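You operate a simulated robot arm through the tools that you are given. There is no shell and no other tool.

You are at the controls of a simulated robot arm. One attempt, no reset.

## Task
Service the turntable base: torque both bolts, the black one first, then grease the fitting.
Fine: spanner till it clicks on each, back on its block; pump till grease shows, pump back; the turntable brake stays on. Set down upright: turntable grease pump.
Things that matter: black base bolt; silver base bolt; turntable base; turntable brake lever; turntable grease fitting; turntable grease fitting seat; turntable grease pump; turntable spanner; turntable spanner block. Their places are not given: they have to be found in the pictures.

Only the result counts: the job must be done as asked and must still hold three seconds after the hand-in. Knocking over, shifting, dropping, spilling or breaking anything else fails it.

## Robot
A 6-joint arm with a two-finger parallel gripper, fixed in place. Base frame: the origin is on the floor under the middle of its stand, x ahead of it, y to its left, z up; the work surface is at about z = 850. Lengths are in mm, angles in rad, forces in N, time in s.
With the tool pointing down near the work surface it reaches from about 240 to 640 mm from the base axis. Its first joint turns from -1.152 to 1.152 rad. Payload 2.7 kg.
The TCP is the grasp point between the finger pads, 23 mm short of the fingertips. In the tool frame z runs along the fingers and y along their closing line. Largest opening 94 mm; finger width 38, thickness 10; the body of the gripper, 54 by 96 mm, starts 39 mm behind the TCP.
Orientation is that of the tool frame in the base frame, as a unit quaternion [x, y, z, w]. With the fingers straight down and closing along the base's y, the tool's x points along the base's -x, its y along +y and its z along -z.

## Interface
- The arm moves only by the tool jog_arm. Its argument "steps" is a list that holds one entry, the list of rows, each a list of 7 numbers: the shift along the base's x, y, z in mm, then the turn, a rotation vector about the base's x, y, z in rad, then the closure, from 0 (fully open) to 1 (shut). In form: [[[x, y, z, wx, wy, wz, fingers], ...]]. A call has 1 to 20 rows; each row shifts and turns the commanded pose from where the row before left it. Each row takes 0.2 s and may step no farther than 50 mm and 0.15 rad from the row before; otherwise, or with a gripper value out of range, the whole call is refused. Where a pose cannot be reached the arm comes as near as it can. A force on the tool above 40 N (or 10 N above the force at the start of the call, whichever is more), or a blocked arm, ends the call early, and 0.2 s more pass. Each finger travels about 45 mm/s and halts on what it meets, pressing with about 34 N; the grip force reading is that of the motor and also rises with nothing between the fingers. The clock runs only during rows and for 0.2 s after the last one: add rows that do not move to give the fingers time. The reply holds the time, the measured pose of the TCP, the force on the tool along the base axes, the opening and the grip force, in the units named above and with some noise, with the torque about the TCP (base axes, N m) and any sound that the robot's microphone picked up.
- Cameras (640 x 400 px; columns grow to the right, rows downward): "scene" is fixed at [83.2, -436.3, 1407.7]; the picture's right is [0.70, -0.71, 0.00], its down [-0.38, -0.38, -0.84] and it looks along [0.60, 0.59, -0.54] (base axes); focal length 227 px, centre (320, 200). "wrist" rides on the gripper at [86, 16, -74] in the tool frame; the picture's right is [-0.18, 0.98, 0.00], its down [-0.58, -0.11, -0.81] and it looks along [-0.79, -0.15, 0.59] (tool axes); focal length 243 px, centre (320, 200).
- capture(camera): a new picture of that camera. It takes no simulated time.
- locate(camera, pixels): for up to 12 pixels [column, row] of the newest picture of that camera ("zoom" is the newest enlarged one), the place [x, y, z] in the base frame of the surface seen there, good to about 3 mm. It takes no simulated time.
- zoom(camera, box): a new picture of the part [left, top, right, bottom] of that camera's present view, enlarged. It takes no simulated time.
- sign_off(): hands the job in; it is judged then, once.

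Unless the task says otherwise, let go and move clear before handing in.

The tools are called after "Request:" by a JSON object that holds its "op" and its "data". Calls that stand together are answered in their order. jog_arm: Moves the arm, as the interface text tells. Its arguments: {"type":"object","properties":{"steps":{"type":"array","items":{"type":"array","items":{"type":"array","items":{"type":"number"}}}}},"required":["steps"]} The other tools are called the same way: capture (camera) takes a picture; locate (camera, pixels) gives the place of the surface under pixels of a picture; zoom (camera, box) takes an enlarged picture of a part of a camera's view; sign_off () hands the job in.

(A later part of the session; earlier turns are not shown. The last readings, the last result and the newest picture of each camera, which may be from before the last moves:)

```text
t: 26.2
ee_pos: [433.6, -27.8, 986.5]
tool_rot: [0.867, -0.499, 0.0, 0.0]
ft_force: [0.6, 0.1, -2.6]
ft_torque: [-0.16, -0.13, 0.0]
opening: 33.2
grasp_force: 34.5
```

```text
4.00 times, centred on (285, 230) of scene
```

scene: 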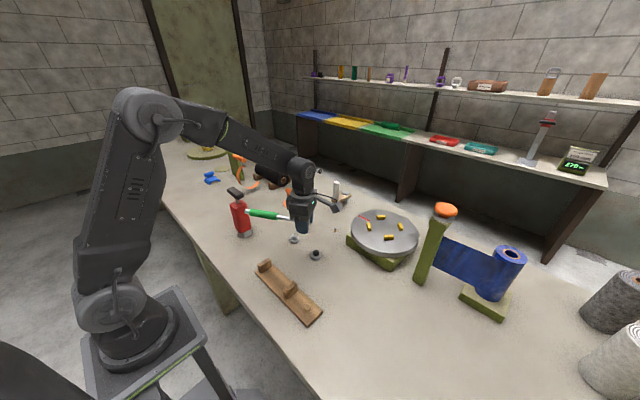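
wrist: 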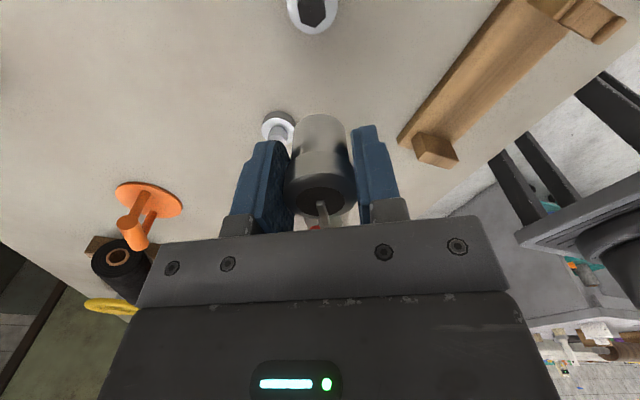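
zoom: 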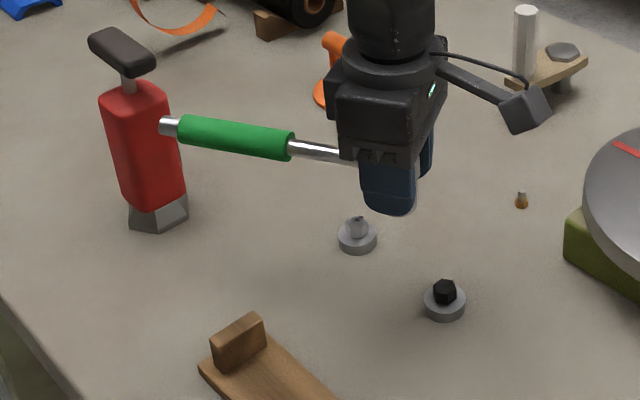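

The bolt is only partly in view at this height. Lowering to z≈926 beside it will bring it fully into view while the socket stays 10 mm above the bolt top.

Request:
{"op": "jog_arm", "data": {"steps": [[[0, 0, -15, 0, 0, 0, 1], [0, 0, -20, 0, 0, 0, 1], [0, 0, -15, 0, 0, 0, 1], [0, 0, -10, 0, 0, 0, 1], [0, 0, 0, 0, 0, 0, 1], [0, 0, 0, 0, 0, 0, 1]]]}}

Request:
{"op": "capture", "data": {"camera": "wrist"}}

Request:
{"op": "zoom", "data": {"camera": "wrist", "box": [264, 10, 360, 70]}}

Request:
{"op": "zoom", "data": {"camera": "wrist", "box": [240, 0, 400, 240]}}

```text
t: 27.6
ee_pos: [431.2, -30.0, 925.0]
tool_rot: [0.866, -0.501, 0.0, 0.0]
ft_force: [0.5, -0.4, -2.7]
ft_torque: [-0.16, -0.09, 0.04]
opening: 33.2
grasp_force: 34.0
```

```text
taken
```

wrist: 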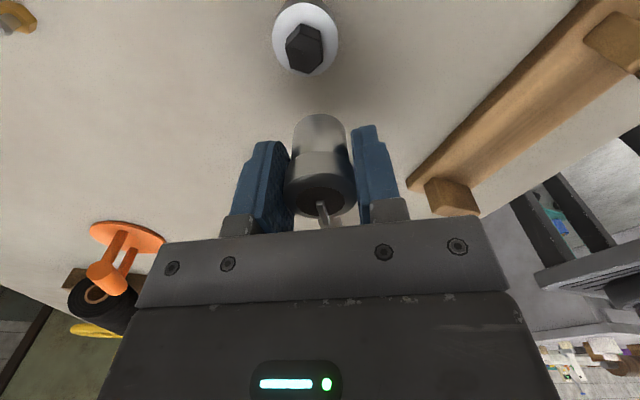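

```text
6.67 times, centred on (312, 40) of wrist
```

zoom: 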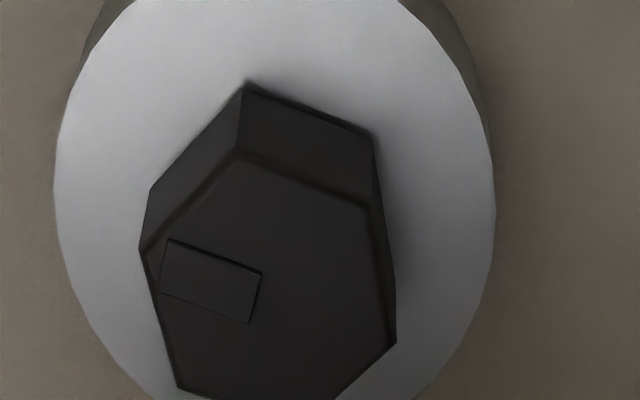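

```text
1.67 times, centred on (320, 120) of wrist
```

zoom: 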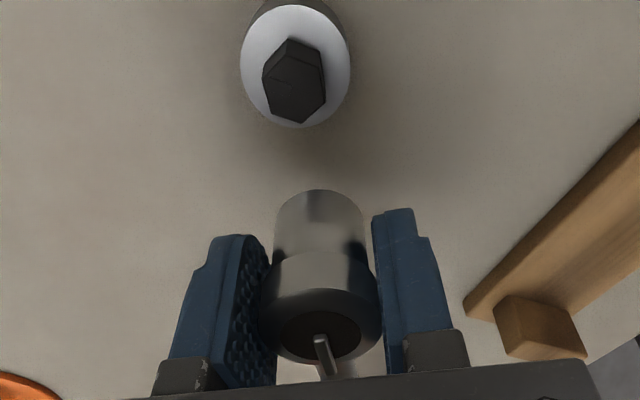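

The bolt's hex centre at wrist (304.6,54.4) puts it 36 mm along tool x from the socket, and its vertices line up with the handle axis within a degree. I'll shift over the bolt by (19.1,−30.9) and verify.

Request:
{"op": "jog_arm", "data": {"steps": [[[5, -8, 0, 0, 0, 0, 1], [6, -10, 0, 0, 0, 0, 1], [5, -8, 0, 0, 0, 0, 1], [3.1, -4.9, 0, 0, 0, 0, 1], [0, 0, 0, 0, 0, 0, 1], [0, 0, 0, 0, 0, 0, 1]]]}}

Request:
{"op": "capture", "data": {"camera": "scene"}}

Request:
{"op": "zoom", "data": {"camera": "scene", "box": [285, 210, 345, 265]}}

Request:
{"op": "zoom", "data": {"camera": "scene", "box": [225, 180, 365, 280]}}

```text
t: 29.0
ee_pos: [452.7, -58.8, 924.5]
tool_rot: [0.866, -0.5, 0.0, -0.001]
ft_force: [0.3, 0.3, -3.1]
ft_torque: [-0.16, -0.1, 0.03]
opening: 33.0
grasp_force: 33.8
```

```text
taken
```

scene: 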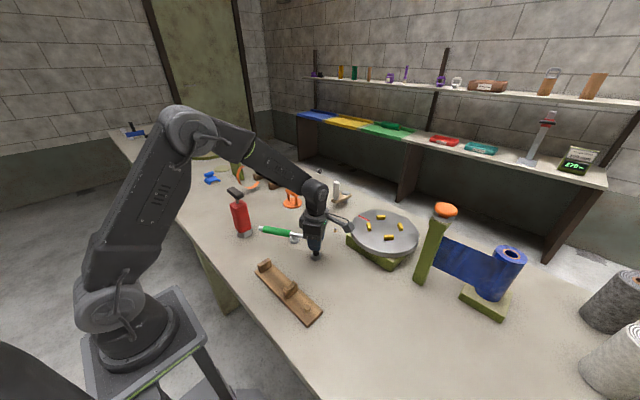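

```text
7.27 times, centred on (315, 238) of scene
```

zoom: 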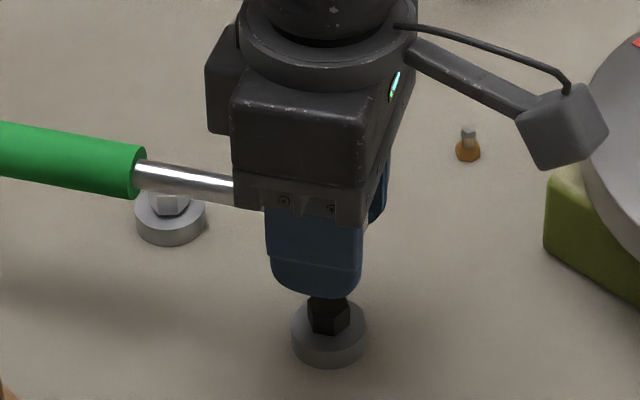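

```text
4.00 times, centred on (295, 230) of scene
```

zoom: 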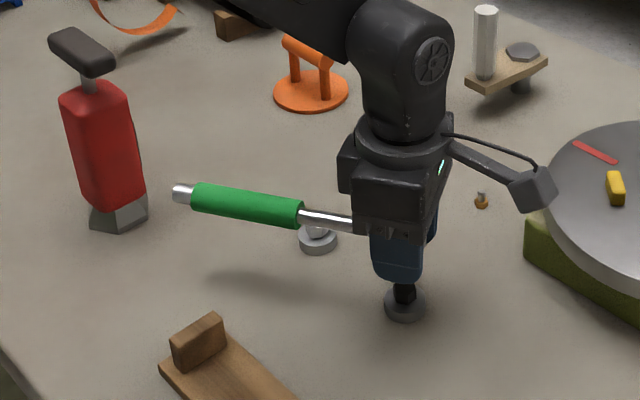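

The socket is over the black bolt in the scene zoom, finger just above the hex at (330,310). I'll lower slowly and watch the force.

Request:
{"op": "jog_arm", "data": {"steps": [[[0, 0, -2, 0, 0, 0, 1], [0, 0, -2, 0, 0, 0, 1], [0, 0, -2, 0, 0, 0, 1], [0, 0, -2, 0, 0, 0, 1], [0, 0, -2, 0, 0, 0, 1], [0, 0, 0, 0, 0, 0, 1]]]}}

Request:
{"op": "jog_arm", "data": {"steps": [[[0, 0, -1, 0, 0, 0, 1], [0, 0, -1, 0, 0, 0, 1], [0, 0, -1, 0, 0, 0, 1], [0, 0, -1, 0, 0, 0, 1], [0, 0, 0, 0, 0, 0, 1]]]}}

```text
t: 30.4
ee_pos: [452.6, -59.3, 914.1]
tool_rot: [0.867, -0.499, 0.0, 0.001]
ft_force: [-0.2, -0.5, -2.7]
ft_torque: [-0.17, -0.07, 0.01]
opening: 33.4
grasp_force: 34.1
```

```text
t: 31.6
ee_pos: [452.2, -59.9, 910.9]
tool_rot: [0.866, -0.5, 0.0, 0.0]
ft_force: [0.4, -0.3, -3.4]
ft_torque: [-0.17, -0.09, -0.02]
opening: 33.0
grasp_force: 34.3
```

No contact force yet at z≈911, so the socket is passing onto the hex. I'll continue down in 1 mm steps.

Request:
{"op": "jog_arm", "data": {"steps": [[[0, 0, -1, 0, 0, 0, 1], [0, 0, -1, 0, 0, 0, 1], [0, 0, -1, 0, 0, 0, 1], [0, 0, -1, 0, 0, 0, 1], [0, 0, 0, 0, 0, 0, 1]]]}}

Request:
{"op": "zoom", "data": {"camera": "scene", "box": [285, 210, 345, 265]}}

```text
t: 32.8
ee_pos: [450.3, -58.7, 907.2]
tool_rot: [0.866, -0.5, 0.0, 0.0]
ft_force: [-0.7, -0.2, -2.3]
ft_torque: [-0.19, -0.07, 0.03]
opening: 33.3
grasp_force: 34.4
```

```text
7.27 times, centred on (315, 238) of scene
```

zoom: 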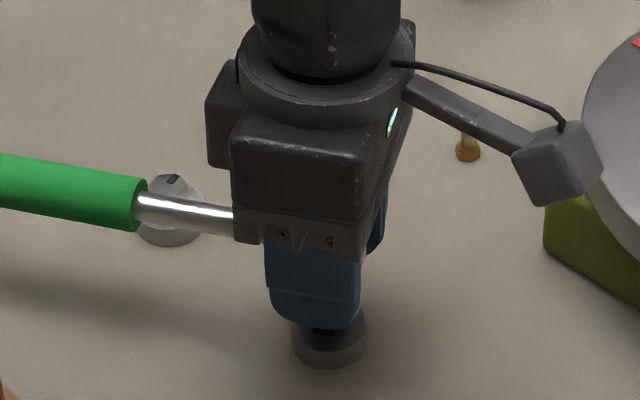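

Still free. Continuing down toward the boss.

Request:
{"op": "jog_arm", "data": {"steps": [[[0, 0, -1, 0, 0, 0, 1], [0, 0, -1, 0, 0, 0, 1], [0, 0, -1, 0, 0, 0, 1], [0, 0, -1, 0, 0, 0, 1], [0, 0, 0, 0, 0, 0, 1]]]}}

Request:
{"op": "jog_arm", "data": {"steps": [[[0, 0, -1, 0, 0, 0, 1], [0, 0, -1, 0, 0, 0, 1], [0, 0, 0, 0, 0, 0, 1]]]}}

```text
t: 34.0
ee_pos: [451.7, -60.1, 902.0]
tool_rot: [0.866, -0.5, 0.0, -0.001]
ft_force: [-3.1, -1.9, 2.6]
ft_torque: [-0.22, 0.02, 0.02]
opening: 33.2
grasp_force: 33.3
```

```text
t: 34.8
ee_pos: [451.7, -58.7, 899.9]
tool_rot: [0.866, -0.5, -0.001, 0.0]
ft_force: [-4.9, -1.4, 1.7]
ft_torque: [-0.14, 0.04, -0.02]
opening: 33.2
grasp_force: 33.8
```

There's slight contact now (Fz +2, Fx −5) at z≈900, where the socket should be near the boss. I'll press down 2 more mm to confirm seating.

Request:
{"op": "jog_arm", "data": {"steps": [[[0, 0, -1, 0, 0, 0, 1], [0, 0, 0, 0, 0, 0, 1]]]}}

Request:
{"op": "jog_arm", "data": {"steps": [[[0, 0, -1, 0, 0, 0, 1], [0, 0, 0, 0, 0, 0, 1]]]}}

Request:
{"op": "zoom", "data": {"camera": "scene", "box": [285, 210, 345, 265]}}

Request:
{"op": "capture", "data": {"camera": "wrist"}}

```text
t: 35.4
ee_pos: [450.8, -59.9, 901.9]
tool_rot: [0.866, -0.5, 0.001, 0.0]
ft_force: [-6.0, 2.3, 12.7]
ft_torque: [0.11, 0.2, -0.01]
opening: 33.1
grasp_force: 34.1
```

```text
t: 36.0
ee_pos: [451.1, -60.3, 900.9]
tool_rot: [0.866, -0.499, 0.002, 0.0]
ft_force: [-15.0, 3.5, 37.3]
ft_torque: [0.21, 0.4, 0.05]
opening: 33.2
grasp_force: 33.7
```

```text
7.27 times, centred on (315, 238) of scene
```

zoom: 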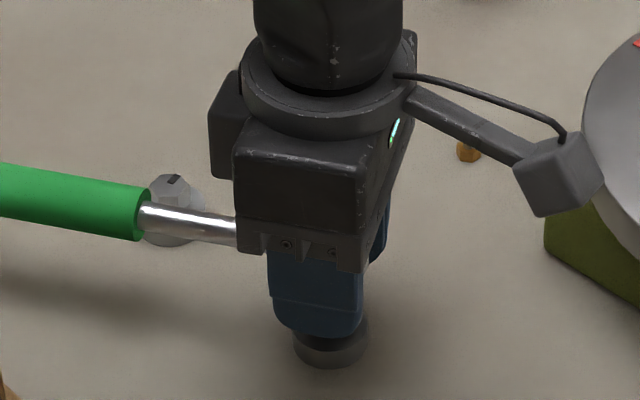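

```text
taken
```

wrist: 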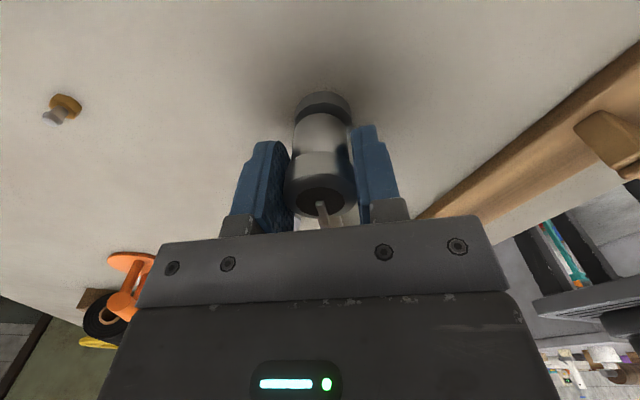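

Fz jumped to 37 N at z≈900, the same height as on the block plate, so the socket is fully on the boss. I'll ease the downward push and side load before letting go.

Request:
{"op": "jog_arm", "data": {"steps": [[[0, 0, 1, 0, 0, 0, 1], [-0.6, 0, 0.5, 0, 0, 0, 1], [0, 0, 0, 0, 0, 0, 1]]]}}

Request:
{"op": "zoom", "data": {"camera": "wrist", "box": [260, 70, 400, 240]}}

```text
t: 36.8
ee_pos: [451.3, -59.7, 900.2]
tool_rot: [0.866, -0.499, 0.002, -0.001]
ft_force: [4.6, 0.7, 14.6]
ft_torque: [-0.03, -0.26, 0.0]
opening: 33.4
grasp_force: 34.7
```

```text
2.35 times, centred on (330, 155) of wrist
```

zoom: 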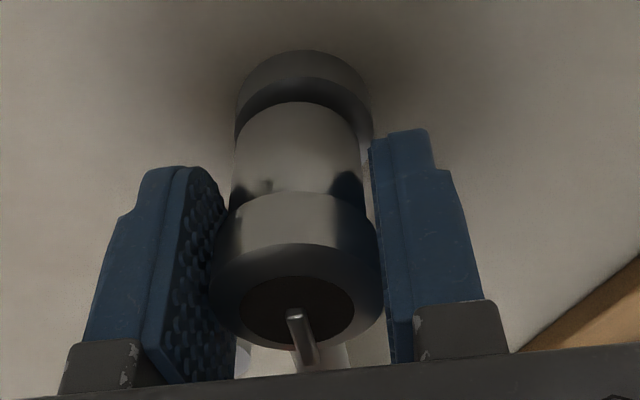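

The socket is standing on the boss at wrist (320,100). I'll relax the residual push, open the fingers and rise clear.

Request:
{"op": "jog_arm", "data": {"steps": [[[0.2, 0, 0.6, 0, 0, 0, 1], [0, 0, 0, 0, 0, 0, 0.9], [0, 0, 0, 0, 0, 0, 0.6], [0, 0, 0, 0, 0, 0, 0.3], [0, 0, 0, 0, 0, 0, 0.3], [0, 0, 0, 0, 0, 0, 0.3]]]}}

Request:
{"op": "capture", "data": {"camera": "wrist"}}

Request:
{"op": "zoom", "data": {"camera": "scene", "box": [225, 180, 365, 280]}}

```text
t: 38.2
ee_pos: [449.9, -58.9, 899.8]
tool_rot: [0.866, -0.5, 0.001, 0.0]
ft_force: [-0.5, 0.3, -0.6]
ft_torque: [-0.03, 0.0, 0.02]
opening: 65.8
grasp_force: 0.1
```

```text
taken
```

wrist: 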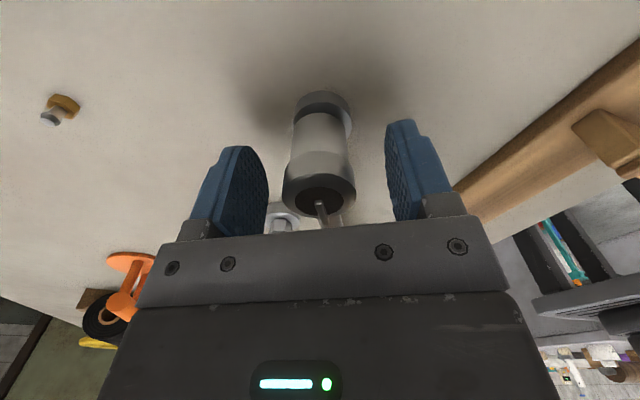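

```text
4.00 times, centred on (295, 230) of scene
```

zoom: 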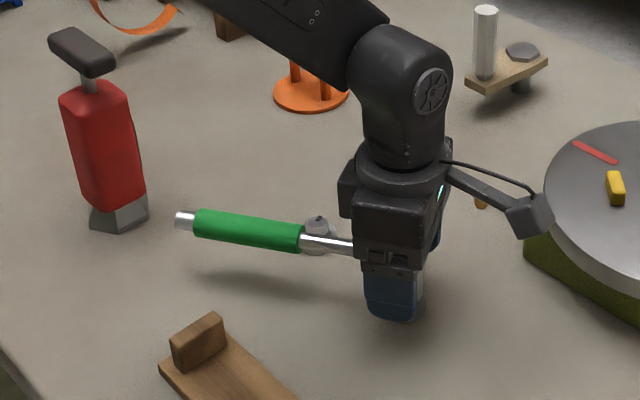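

Released cleanly; the spanner stays standing on the black bolt with the handle out over the bench. I'll rise and move above the green grip.

Request:
{"op": "jog_arm", "data": {"steps": [[[0, 0, 10, 0, 0, 0, 0.3], [0, 0, 30, 0, 0, 0, 0.2], [0, 0, 40, 0, 0, 0, 0], [-15, 26, 10, 0, 0, 0, 0], [-20, 34, 0, 0, 0, 0, 0], [-20, 34, 0, 0, 0, 0, 0], [-10, 17.6, 0, 0, 0, 0, 0], [0, 0, 0, 0, 0, 0, 0], [0, 0, 0, 0, 0, 0, 0]]]}}

Request:
{"op": "capture", "data": {"camera": "wrist"}}

Request:
{"op": "capture", "data": {"camera": "scene"}}

Request:
{"op": "zoom", "data": {"camera": "scene", "box": [225, 180, 365, 280]}}

```text
t: 40.2
ee_pos: [385.2, 53.4, 990.8]
tool_rot: [0.866, -0.5, 0.0, 0.0]
ft_force: [-0.5, 0.8, 0.0]
ft_torque: [-0.04, 0.02, 0.02]
opening: 94.2
grasp_force: 0.2
```

```text
taken
```

wrist: 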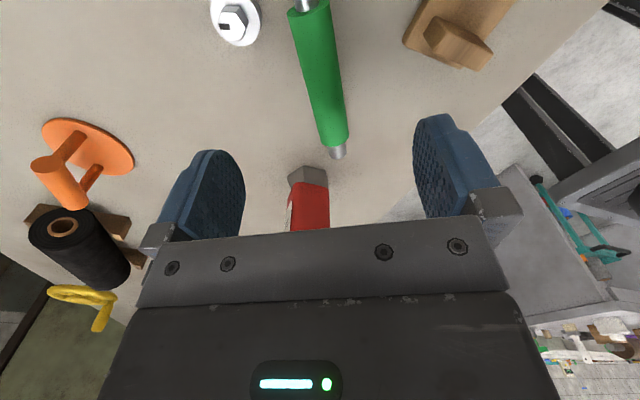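

```text
taken
```

scene: 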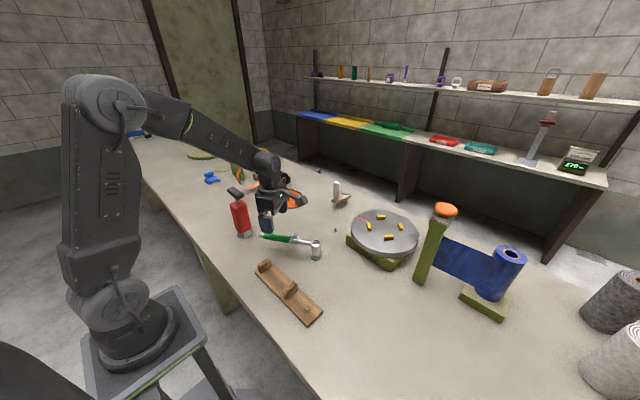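

```text
4.00 times, centred on (295, 230) of scene
```

zoom: 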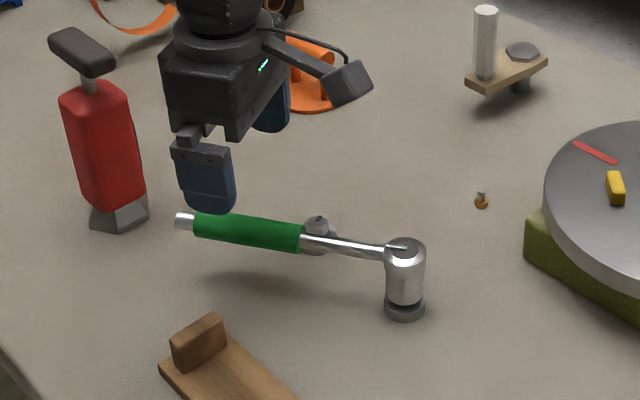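

The spanner sits upright on the bolt with its handle level. I'll zoom the wrist view to measure handle centring before descending.

Request:
{"op": "zoom", "data": {"camera": "wrist", "box": [260, 40, 388, 170]}}

Request:
{"op": "locate", "data": {"camera": "wrist", "pixels": [[314, 40], [319, 70], [322, 90], [326, 110], [331, 135], [337, 152]]}}

Request:
{"op": "locate", "data": {"camera": "scene", "pixels": [[270, 236], [280, 237], [290, 239], [305, 242], [316, 243], [267, 235]]}}

```text
3.08 times, centred on (324, 105) of wrist
```

zoom: 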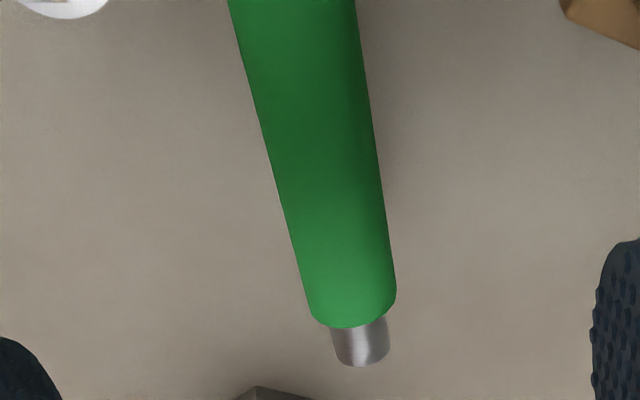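

```text
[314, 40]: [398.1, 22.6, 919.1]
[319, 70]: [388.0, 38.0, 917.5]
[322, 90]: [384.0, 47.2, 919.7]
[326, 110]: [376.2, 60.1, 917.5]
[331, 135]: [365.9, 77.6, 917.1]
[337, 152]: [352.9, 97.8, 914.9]
```

```text
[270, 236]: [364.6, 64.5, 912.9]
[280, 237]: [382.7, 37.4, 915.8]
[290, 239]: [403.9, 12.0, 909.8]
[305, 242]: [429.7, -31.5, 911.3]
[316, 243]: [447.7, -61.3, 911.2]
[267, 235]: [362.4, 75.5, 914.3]
```

The handle lies about 3 mm to the tool's +y and is turned ~1.5° from nominal. I'll correct for that, narrow the opening to avoid the silver bolt, and descend to z≈905.

Request:
{"op": "jog_arm", "data": {"steps": [[[-2.5, -1.4, 0, 0, 0, 0.026, 0.4], [0, 0, -25, 0, 0, 0, 0.4], [0, 0, -25, 0, 0, 0, 0.4], [0, 0, -20, 0, 0, 0, 0.4], [0, 0, -10, 0, 0, 0, 0.4], [0, 0, -5, 0, 0, 0, 0.4], [0, 0, 0, 0, 0, 0, 0.4], [0, 0, 0, 0, 0, 0, 0.4]]]}}

Request:
{"op": "capture", "data": {"camera": "wrist"}}

Request:
{"op": "zoom", "data": {"camera": "scene", "box": [225, 180, 365, 280]}}

```text
t: 42.0
ee_pos: [383.6, 51.3, 905.7]
tool_rot: [0.872, -0.489, 0.0, 0.0]
ft_force: [0.1, 0.5, 0.3]
ft_torque: [-0.04, -0.02, -0.01]
opening: 56.2
grasp_force: 0.1
```

```text
taken
```

wrist: 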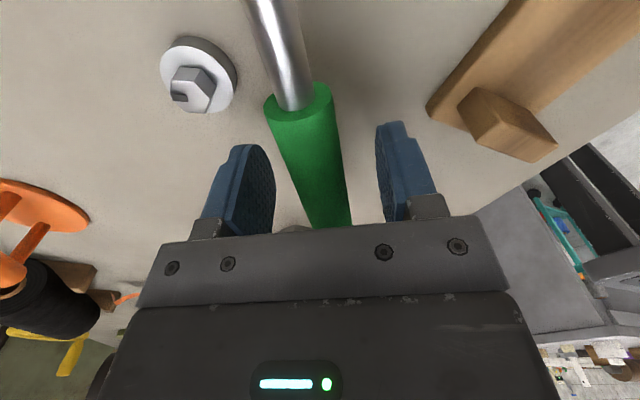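

```text
4.00 times, centred on (295, 230) of scene
```

zoom: 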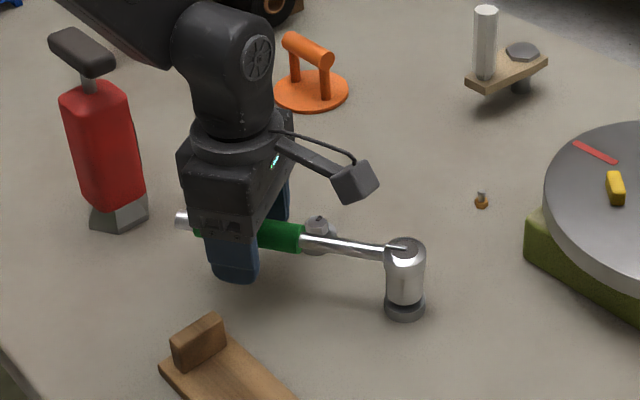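

The handle is centred between the fingers at the TCP row, no contact. I'll close to a loose cage of about 28 mm and begin turning clockwise in small arcs, listening for the click.

Request:
{"op": "jog_arm", "data": {"steps": [[[0, 0, 0, 0, 0, 0, 0.6], [0, 0, 0, 0, 0, 0, 0.7], [0, 0, 0, 0, 0, 0, 0.7], [0, 0, 0, 0, 0, 0, 0.7]]]}}

Request:
{"op": "jog_arm", "data": {"steps": [[[3.9, 2.2, 0, 0, 0, -0.0349, 0.7], [4.0, 2.1, 0, 0, 0, -0.0349, 0.7], [0, 0, 0, 0, 0, 0, 0.7]]]}}

```text
t: 43.0
ee_pos: [384.0, 51.6, 906.3]
tool_rot: [0.872, -0.489, 0.0, -0.001]
ft_force: [0.1, -0.2, -0.2]
ft_torque: [0.04, 0.02, -0.01]
opening: 28.4
grasp_force: 0.1
```

```text
t: 43.8
ee_pos: [392.2, 56.0, 908.1]
tool_rot: [0.855, -0.519, 0.0, 0.0]
ft_force: [0.0, -0.3, 0.0]
ft_torque: [0.0, -0.02, 0.01]
opening: 28.0
grasp_force: 0.1
```

No force yet after 4°. I'll check the picture before continuing.

Request:
{"op": "zoom", "data": {"camera": "scene", "box": [225, 180, 365, 280]}}

Request:
{"op": "capture", "data": {"camera": "wrist"}}

```text
4.00 times, centred on (295, 230) of scene
```

zoom: 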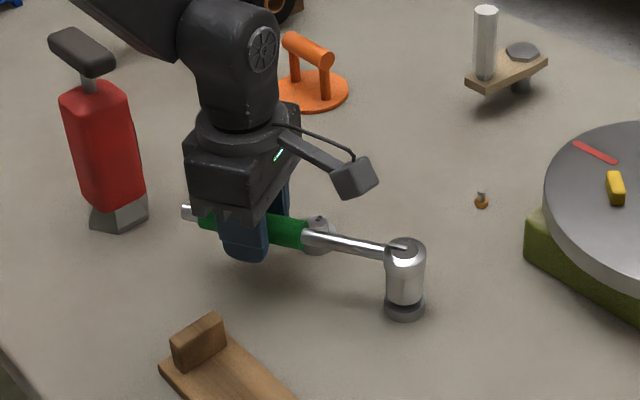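

```text
taken
```

wrist: 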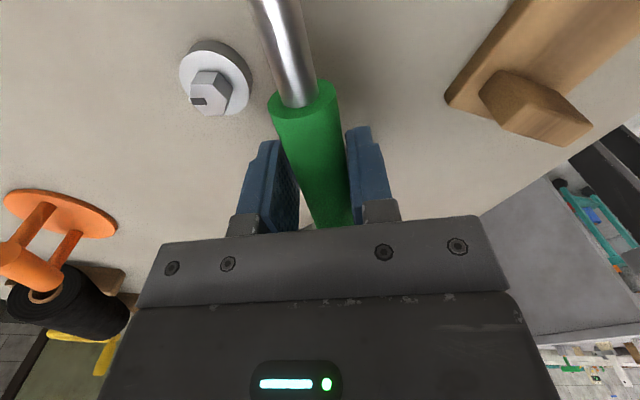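

The handle is following, pushed by the right finger, with little resistance so far. Continuing the arc.

Request:
{"op": "jog_arm", "data": {"steps": [[[4.1, 2.0, 0, 0, 0, -0.0349, 0.7], [4.1, 1.9, 0, 0, 0, -0.0349, 0.7], [0, 0, 0, 0, 0, 0, 0.7]]]}}

Request:
{"op": "jog_arm", "data": {"steps": [[[4.2, 1.7, 0, 0, 0, -0.0349, 0.7], [4.3, 1.5, 0, 0, 0, -0.0349, 0.7], [0, 0, 0, 0, 0, 0, 0.7]]]}}

```text
t: 44.6
ee_pos: [400.6, 59.0, 907.7]
tool_rot: [0.836, -0.548, 0.0, 0.0]
ft_force: [0.8, 0.1, -0.7]
ft_torque: [0.05, -0.05, -0.02]
opening: 28.3
grasp_force: 0.0
```

```text
t: 45.4
ee_pos: [408.6, 61.8, 906.5]
tool_rot: [0.817, -0.577, 0.0, 0.0]
ft_force: [-0.3, -0.2, 0.1]
ft_torque: [0.0, -0.03, 0.02]
opening: 28.2
grasp_force: 0.1
```

Force is still near zero after 12°. I'll continue while checking for resistance and sound.

Request:
{"op": "jog_arm", "data": {"steps": [[[4.3, 1.4, 0, 0, 0, -0.0349, 0.7], [4.4, 1.3, 0, 0, 0, -0.0349, 0.7], [0, 0, 0, 0, 0, 0, 0.7]]]}}

Request:
{"op": "jog_arm", "data": {"steps": [[[4.4, 1.1, 0, 0, 0, -0.0349, 0.7], [4.4, 0.9, 0, 0, 0, -0.0349, 0.7], [0, 0, 0, 0, 0, 0, 0.7]]]}}

Request:
{"op": "zoom", "data": {"camera": "scene", "box": [225, 180, 365, 280]}}

Request:
{"op": "capture", "data": {"camera": "wrist"}}

```text
t: 46.2
ee_pos: [417.3, 65.1, 906.8]
tool_rot: [0.796, -0.605, 0.0, 0.0]
ft_force: [0.2, -0.9, 0.0]
ft_torque: [0.01, -0.02, -0.01]
opening: 28.1
grasp_force: 0.1
```

```text
t: 47.0
ee_pos: [425.1, 66.7, 906.3]
tool_rot: [0.774, -0.633, 0.0, 0.0]
ft_force: [0.4, 0.5, 0.6]
ft_torque: [0.0, -0.02, 0.0]
opening: 28.2
grasp_force: 0.0
```

```text
4.00 times, centred on (295, 230) of scene
```

zoom: 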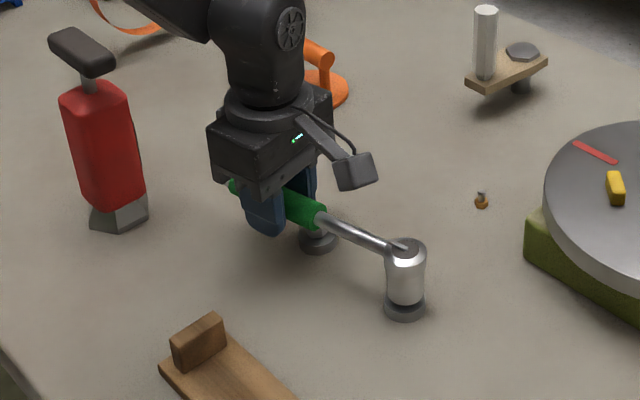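

```text
taken
```

wrist: 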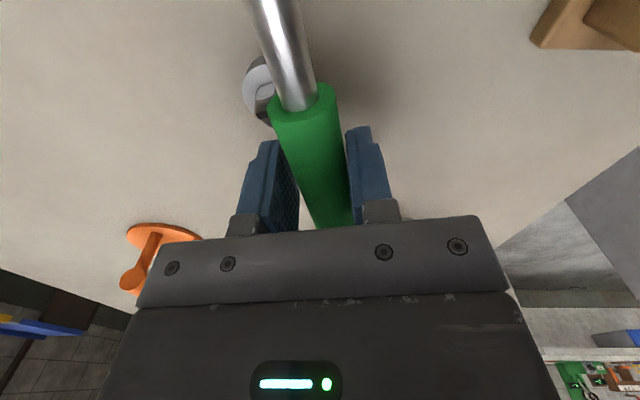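

Twenty degrees done, handle following with almost no resistance. I'll keep going past the silver bolt (finger tips stay above it).

Request:
{"op": "jog_arm", "data": {"steps": [[[4.5, 0.8, 0, 0, 0, -0.0349, 0.7], [4.5, 0.6, 0, 0, 0, -0.0349, 0.7], [0, 0, 0, 0, 0, 0, 0.7]]]}}

Request:
{"op": "jog_arm", "data": {"steps": [[[4.5, 0.5, 0, 0, 0, -0.0349, 0.7], [4.5, 0.3, 0, 0, 0, -0.0349, 0.7], [0, 0, 0, 0, 0, 0, 0.7]]]}}

Request:
{"op": "jog_arm", "data": {"steps": [[[4.5, 0.2, 0, 0, 0, -0.0349, 0.7], [4.6, 0, 0, 0, 0, -0.0349, 0.7], [0, 0, 0, 0, 0, 0, 0.7]]]}}

Request:
{"op": "zoom", "data": {"camera": "scene", "box": [225, 180, 365, 280]}}

```text
t: 47.8
ee_pos: [436.0, 68.9, 906.3]
tool_rot: [0.752, -0.659, 0.0, 0.0]
ft_force: [-0.4, 0.0, -0.3]
ft_torque: [0.02, 0.01, -0.05]
opening: 28.0
grasp_force: 0.0
```

```text
t: 48.6
ee_pos: [444.3, 68.8, 906.8]
tool_rot: [0.728, -0.686, 0.0, 0.0]
ft_force: [-0.7, -0.6, 0.4]
ft_torque: [0.02, 0.0, 0.03]
opening: 28.1
grasp_force: 0.1
```

```text
t: 49.4
ee_pos: [452.8, 69.0, 905.9]
tool_rot: [-0.704, 0.711, 0.0, 0.0]
ft_force: [1.0, -1.0, -0.8]
ft_torque: [-0.05, 0.03, -0.01]
opening: 28.2
grasp_force: 0.1
```

```text
4.00 times, centred on (295, 230) of scene
```

zoom: 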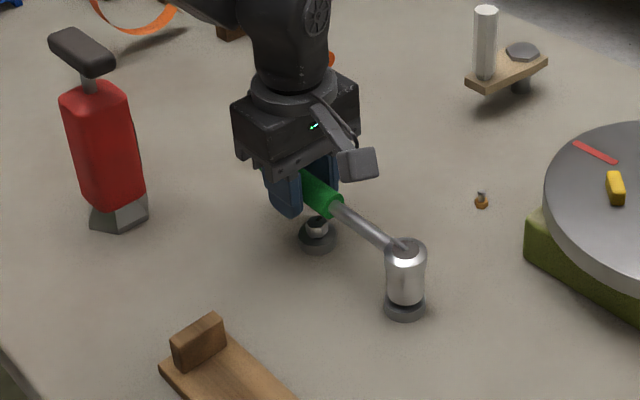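

Thirty-two degrees with no resistance is suspicious. I'll zoom closely on the socket and bolt to check engagement.

Request:
{"op": "zoom", "data": {"camera": "scene", "box": [300, 230, 332, 265]}}

Request:
{"op": "locate", "data": {"camera": "zoom", "pixels": [[320, 120], [320, 200], [320, 260], [320, 290], [320, 320], [320, 350]]}}

```text
11.43 times, centred on (316, 248) of scene
```

zoom: 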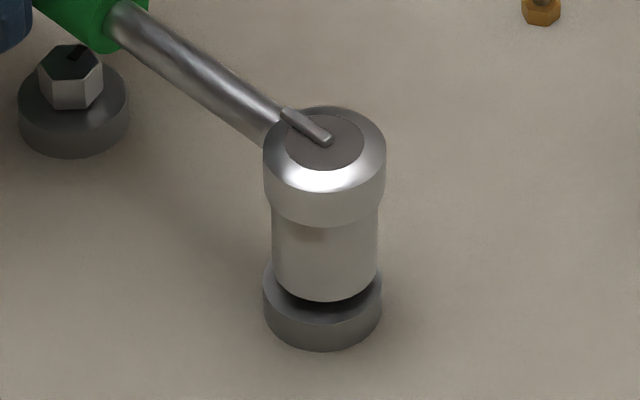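

```text
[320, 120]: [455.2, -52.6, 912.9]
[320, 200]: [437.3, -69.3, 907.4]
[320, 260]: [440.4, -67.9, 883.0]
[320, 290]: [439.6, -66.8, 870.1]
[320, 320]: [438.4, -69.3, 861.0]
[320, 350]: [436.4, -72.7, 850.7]
```

The socket covers most of the hex, bottom at z≈866 with its internal stop resting on the bolt, so it is engaged. I'll keep turning clockwise.

Request:
{"op": "jog_arm", "data": {"steps": [[[4.5, -0.2, 0, 0, 0, -0.0349, 0.7], [4.5, -0.3, 0, 0, 0, -0.0349, 0.7], [0, 0, 0, 0, 0, 0, 0.7]]]}}

Request:
{"op": "jog_arm", "data": {"steps": [[[4.5, -0.5, 0, 0, 0, -0.0349, 0.7], [4.5, -0.6, 0, 0, 0, -0.0349, 0.7], [0, 0, 0, 0, 0, 0, 0.7]]]}}

Request:
{"op": "jog_arm", "data": {"steps": [[[4.5, -0.8, 0, 0, 0, -0.0349, 0.7], [4.4, -0.9, 0, 0, 0, -0.0349, 0.7], [0, 0, 0, 0, 0, 0, 0.7]]]}}

Request:
{"op": "zoom", "data": {"camera": "scene", "box": [265, 190, 365, 270]}}

```text
t: 50.2
ee_pos: [461.7, 69.2, 906.3]
tool_rot: [-0.679, 0.734, 0.0, -0.001]
ft_force: [0.8, -0.2, -0.9]
ft_torque: [-0.05, -0.02, 0.03]
opening: 28.2
grasp_force: 0.0
```

```text
t: 51.0
ee_pos: [471.1, 67.7, 906.0]
tool_rot: [-0.654, 0.757, 0.0, 0.0]
ft_force: [-0.9, 1.2, -0.2]
ft_torque: [-0.01, -0.01, 0.0]
opening: 28.4
grasp_force: 0.0
```

```text
t: 51.8
ee_pos: [478.8, 66.0, 906.4]
tool_rot: [-0.626, 0.78, -0.001, 0.0]
ft_force: [0.5, -0.1, 0.8]
ft_torque: [0.0, -0.01, -0.02]
opening: 28.3
grasp_force: 0.0
```

```text
5.00 times, centred on (315, 230) of scene
```

zoom: 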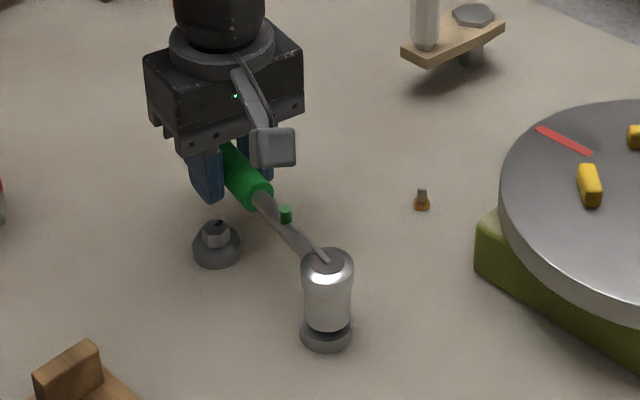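

A small green knob is now visible on the shaft at zoom (285,213). I'll look at it closely — it may be an indicator.

Request:
{"op": "zoom", "data": {"camera": "scene", "box": [295, 215, 335, 255]}}

Request:
{"op": "capture", "data": {"camera": "wrist"}}

Request:
{"op": "locate", "data": {"camera": "scene", "pixels": [[309, 227], [306, 224], [312, 237], [318, 246]]}}

```text
10.00 times, centred on (315, 235) of scene
```

zoom: 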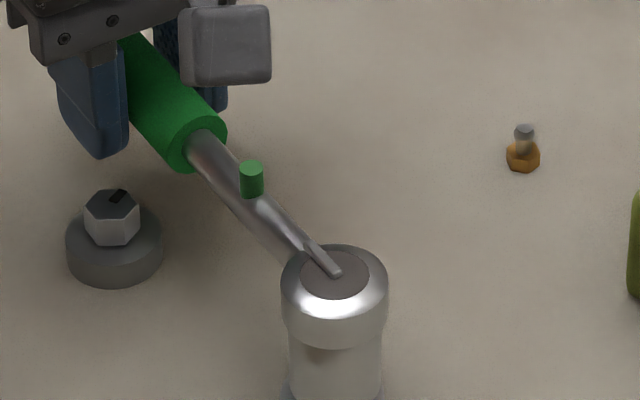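

```text
taken
```

wrist: 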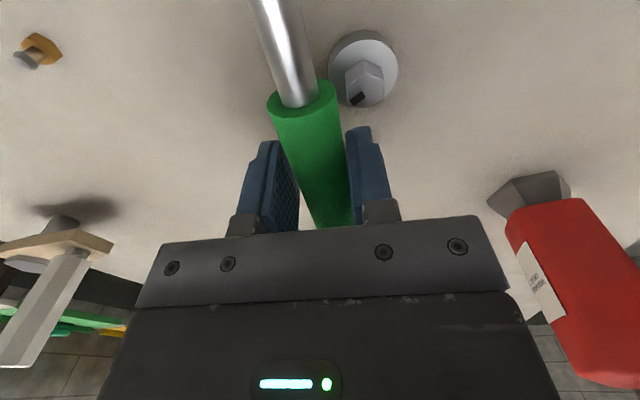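

```text
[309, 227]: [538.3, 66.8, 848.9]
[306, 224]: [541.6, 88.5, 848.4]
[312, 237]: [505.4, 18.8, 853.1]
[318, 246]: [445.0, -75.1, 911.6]
```

The knob wasn't there at the previous check (89°); it popped up on the shaft. I'll magnify it and locate it precisely.

Request:
{"op": "zoom", "data": {"camera": "scene", "box": [298, 222, 324, 250]}}

Request:
{"op": "locate", "data": {"camera": "scene", "pixels": [[308, 232], [308, 234], [305, 231], [312, 239], [318, 242]]}}

Request:
{"op": "zoom", "data": {"camera": "wrist", "box": [230, 0, 390, 110]}}

```text
14.29 times, centred on (311, 236) of scene
```

zoom: 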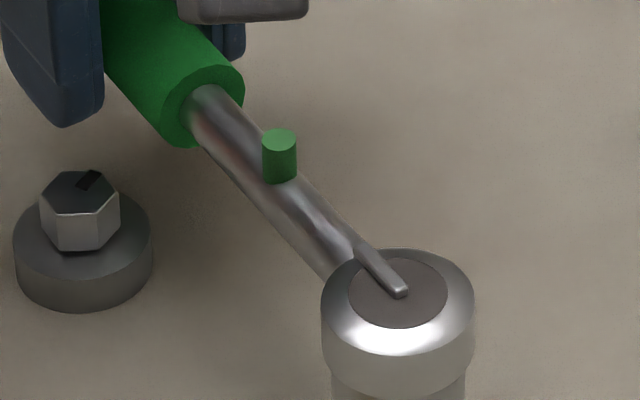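

```text
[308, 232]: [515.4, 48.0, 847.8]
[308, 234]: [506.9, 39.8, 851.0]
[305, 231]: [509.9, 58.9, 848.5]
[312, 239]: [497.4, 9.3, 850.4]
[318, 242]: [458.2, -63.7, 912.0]
```

```text
3.64 times, centred on (310, 55) of wrist
```

zoom: 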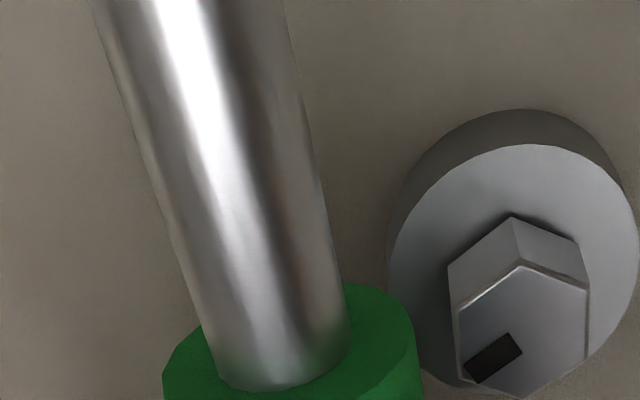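

The green pin on the shaft has clearly popped up — the spanner's torque indicator. I'll stop turning here, open the fingers and back off upward to inspect.

Request:
{"op": "jog_arm", "data": {"steps": [[[0, 0, 0, 0, 0, 0, 0.6], [0, 0, 0, 0, 0, 0, 0.4], [0, 0, 0, 0, 0, 0, 0.4], [0, 0, 20, 0, 0, 0, 0.4], [0, 0, 40, 0, 0, 0, 0.3], [0, 0, 40, 0, 0, 0, 0.2], [0, 0, 0, 0, 0, 0, 0.2]]]}}

Request:
{"op": "capture", "data": {"camera": "scene"}}

Request:
{"op": "zoom", "data": {"camera": "scene", "box": [275, 200, 355, 265]}}

Request:
{"op": "capture", "data": {"camera": "wrist"}}

```text
t: 53.4
ee_pos: [481.1, 63.5, 1007.0]
tool_rot: [-0.625, 0.78, 0.001, -0.001]
ft_force: [0.1, -0.3, 0.7]
ft_torque: [-0.01, 0.0, -0.01]
opening: 75.2
grasp_force: 0.0
```

```text
taken
```

scene: 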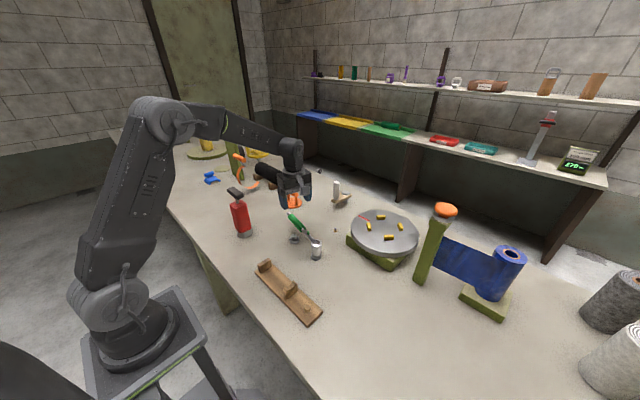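

```text
6.15 times, centred on (315, 232) of scene
```

zoom: 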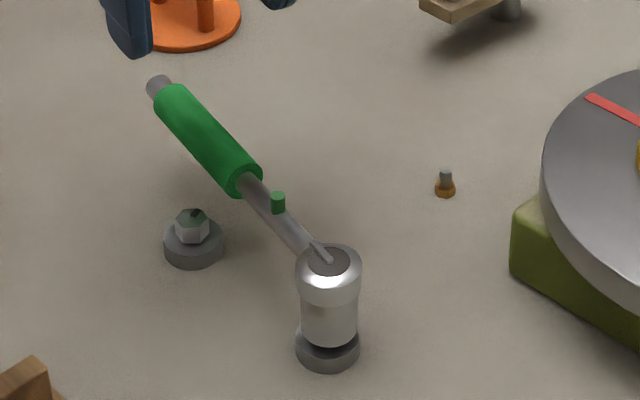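

```text
taken
```

wrist: 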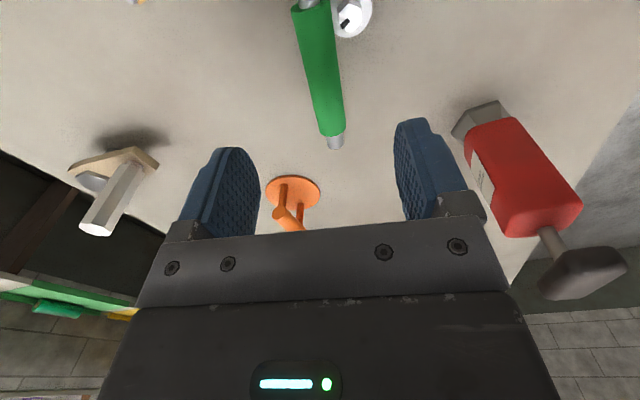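

The pin stays up and the spanner rests on the bolt unattended. I'll move above its head to pick it up again.

Request:
{"op": "jog_arm", "data": {"steps": [[[-7, -30, 0, 0, 0, 0, 0], [-8, -32, 0, 0, 0, 0, 0], [-8, -32, 0, 0, 0, 0, 0], [-7, -29.5, 0, 0, 0, 0, 0], [0, 0, -30, 0, 0, 0, 0], [0, 0, -27, 0, 0, 0, 0], [0, 0, 0, 0, 0, 0, 0], [0, 0, 0, 0, 0, 0, 0]]]}}

Request:
{"op": "capture", "data": {"camera": "wrist"}}

Request:
{"op": "zoom", "data": {"camera": "wrist", "box": [240, 60, 400, 230]}}

Request:
{"op": "capture", "data": {"camera": "scene"}}

```text
t: 55.2
ee_pos: [449.9, -57.3, 948.5]
tool_rot: [-0.625, 0.78, 0.0, 0.0]
ft_force: [0.3, -0.1, -0.4]
ft_torque: [0.02, -0.01, -0.02]
opening: 94.1
grasp_force: 0.0
```

```text
taken
```

wrist: 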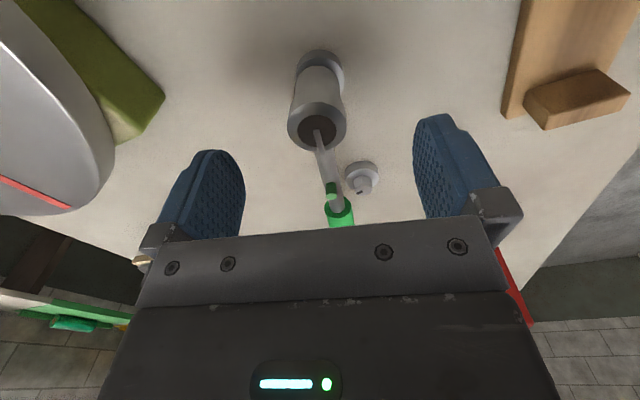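

```text
2.35 times, centred on (320, 145) of wrist
```

zoom: 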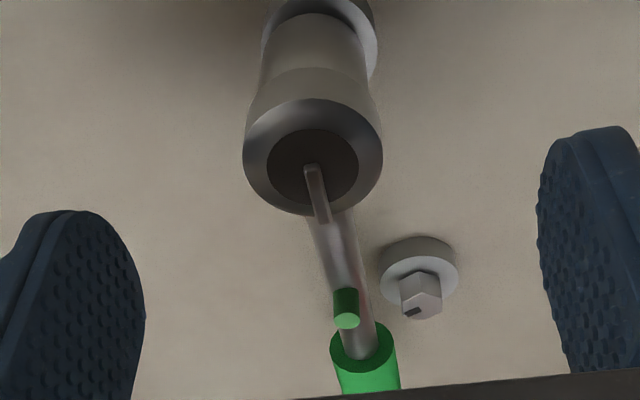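

```text
taken
```

scene: 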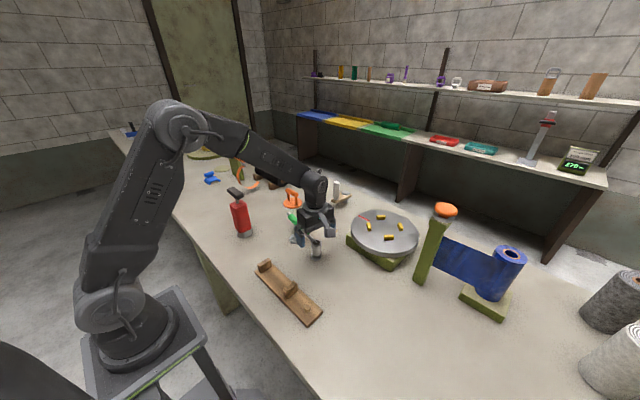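

The head disk at wrist (317,130) is about 1–2 mm off the tool axis and the handle points at ~79°. I'll correct, turn 0.033 rad, descend to z≈900 and grip the collar.

Request:
{"op": "jog_arm", "data": {"steps": [[[1.1, -2.1, 0, 0, 0, 0.033, 0.2], [0, 0, -15, 0, 0, 0, 0.2], [0, 0, -18, 0, 0, 0, 0.2], [0, 0, -12, 0, 0, 0, 0.2], [0, 0, -3.5, 0, 0, 0, 0.2], [0, 0, 0, 0, 0, 0, 0.2], [0, 0, 0, 0, 0, 0, 0.2]]]}}

Request:
{"op": "capture", "data": {"camera": "wrist"}}

Request:
{"op": "zoom", "data": {"camera": "wrist", "box": [250, 80, 390, 240]}}

```text
t: 56.8
ee_pos: [450.6, -60.2, 901.2]
tool_rot: [-0.639, 0.77, 0.0, 0.001]
ft_force: [-0.2, 0.3, 0.3]
ft_torque: [0.01, 0.02, 0.04]
opening: 75.3
grasp_force: 0.0
```

```text
taken
```

wrist: 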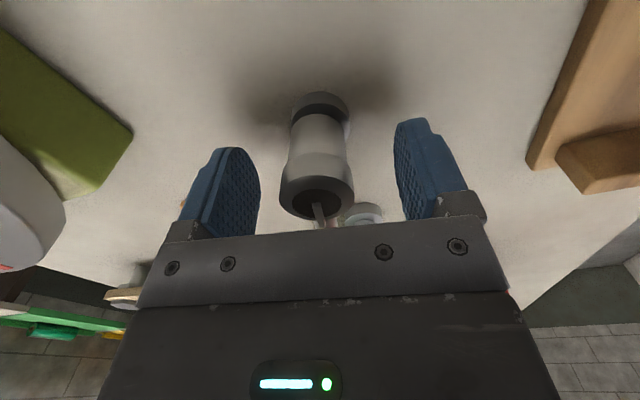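

```text
2.50 times, centred on (320, 160) of wrist
```

zoom: 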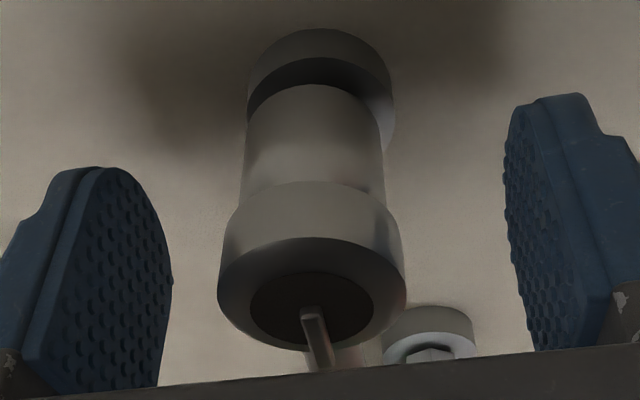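

Head is 1.2 mm off-centre only. I'll nudge +x and close on the collar.

Request:
{"op": "jog_arm", "data": {"steps": [[[1.2, -0.2, -0.5, 0, 0, 0, 0.4], [0, 0, 0, 0, 0, 0, 0.6], [0, 0, 0, 0, 0, 0, 1], [0, 0, 0, 0, 0, 0, 1], [0, 0, 0, 0, 0, 0, 1], [0, 0, 0, 0, 0, 0, 1]]]}}

Request:
{"op": "jog_arm", "data": {"steps": [[[0, 0, 2, 0, 0, 0, 1], [0, 0, 2, 0, 0, 0, 1], [0, 0, 2, 0, 0, 0, 1], [0, 0, 2, 0, 0, 0, 1], [0, 0, 0, 0, 0, 0, 1]]]}}

```text
t: 58.2
ee_pos: [451.1, -60.4, 899.3]
tool_rot: [-0.639, 0.769, 0.0, 0.0]
ft_force: [-2.4, -0.2, 0.7]
ft_torque: [-0.01, -0.01, -0.02]
opening: 33.1
grasp_force: 34.1
```

```text
t: 59.4
ee_pos: [452.5, -60.1, 909.0]
tool_rot: [-0.639, 0.769, 0.0, 0.0]
ft_force: [-0.5, 0.2, -2.1]
ft_torque: [-0.18, 0.0, -0.01]
opening: 33.3
grasp_force: 33.8
```

The spanner came off the black bolt cleanly, hanging in the grip. I'll raise it and look at the black bolt and pin.

Request:
{"op": "jog_arm", "data": {"steps": [[[0, 0, 10, 0, 0, 0, 1], [0, 0, 15, 0, 0, 0, 1], [0, 0, 20, 0, 0, 0, 1], [0, 0, 20, 0, 0, 0, 1], [0, 0, 10, 0, 0, 0, 1], [0, 0, 0, 0, 0, 0, 1]]]}}

Request:
{"op": "capture", "data": {"camera": "scene"}}

Request:
{"op": "zoom", "data": {"camera": "scene", "box": [265, 190, 345, 265]}}

Request:
{"op": "capture", "data": {"camera": "wrist"}}

```text
t: 60.8
ee_pos: [451.9, -61.2, 985.3]
tool_rot: [-0.638, 0.77, 0.0, 0.0]
ft_force: [-0.3, -0.5, -2.1]
ft_torque: [-0.17, 0.02, 0.05]
opening: 33.3
grasp_force: 34.3
```

```text
taken
```

scene: 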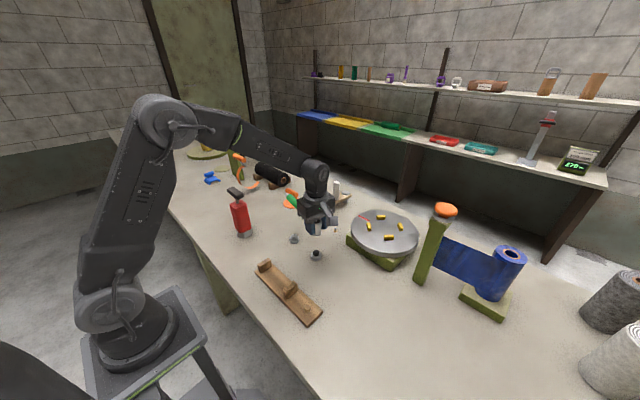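

```text
5.33 times, centred on (305, 228) of scene
```

zoom: 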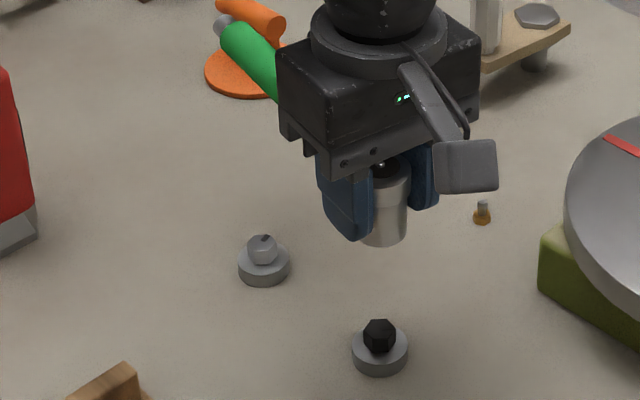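

```text
taken
```

wrist: 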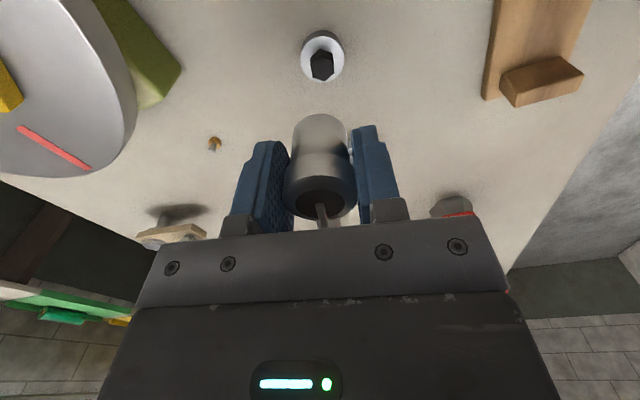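

The black bolt is visible at wrist (322,58). I'll zoom to see how far its mark has turned, and check the pin on the shaft.

Request:
{"op": "zoom", "data": {"camera": "wrist", "box": [298, 30, 346, 85]}}

Request:
{"op": "zoom", "data": {"camera": "scene", "box": [280, 180, 330, 230]}}

```text
7.27 times, centred on (322, 58) of wrist
```

zoom: 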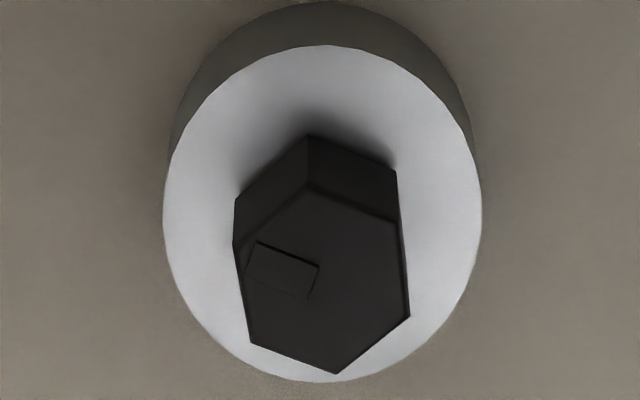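

```text
8.00 times, centred on (305, 205) of scene
```

zoom: 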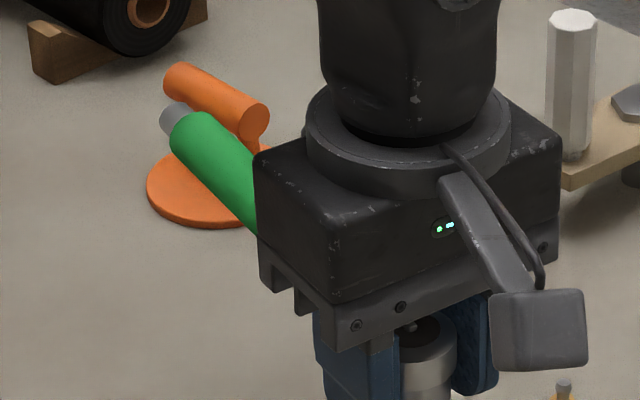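

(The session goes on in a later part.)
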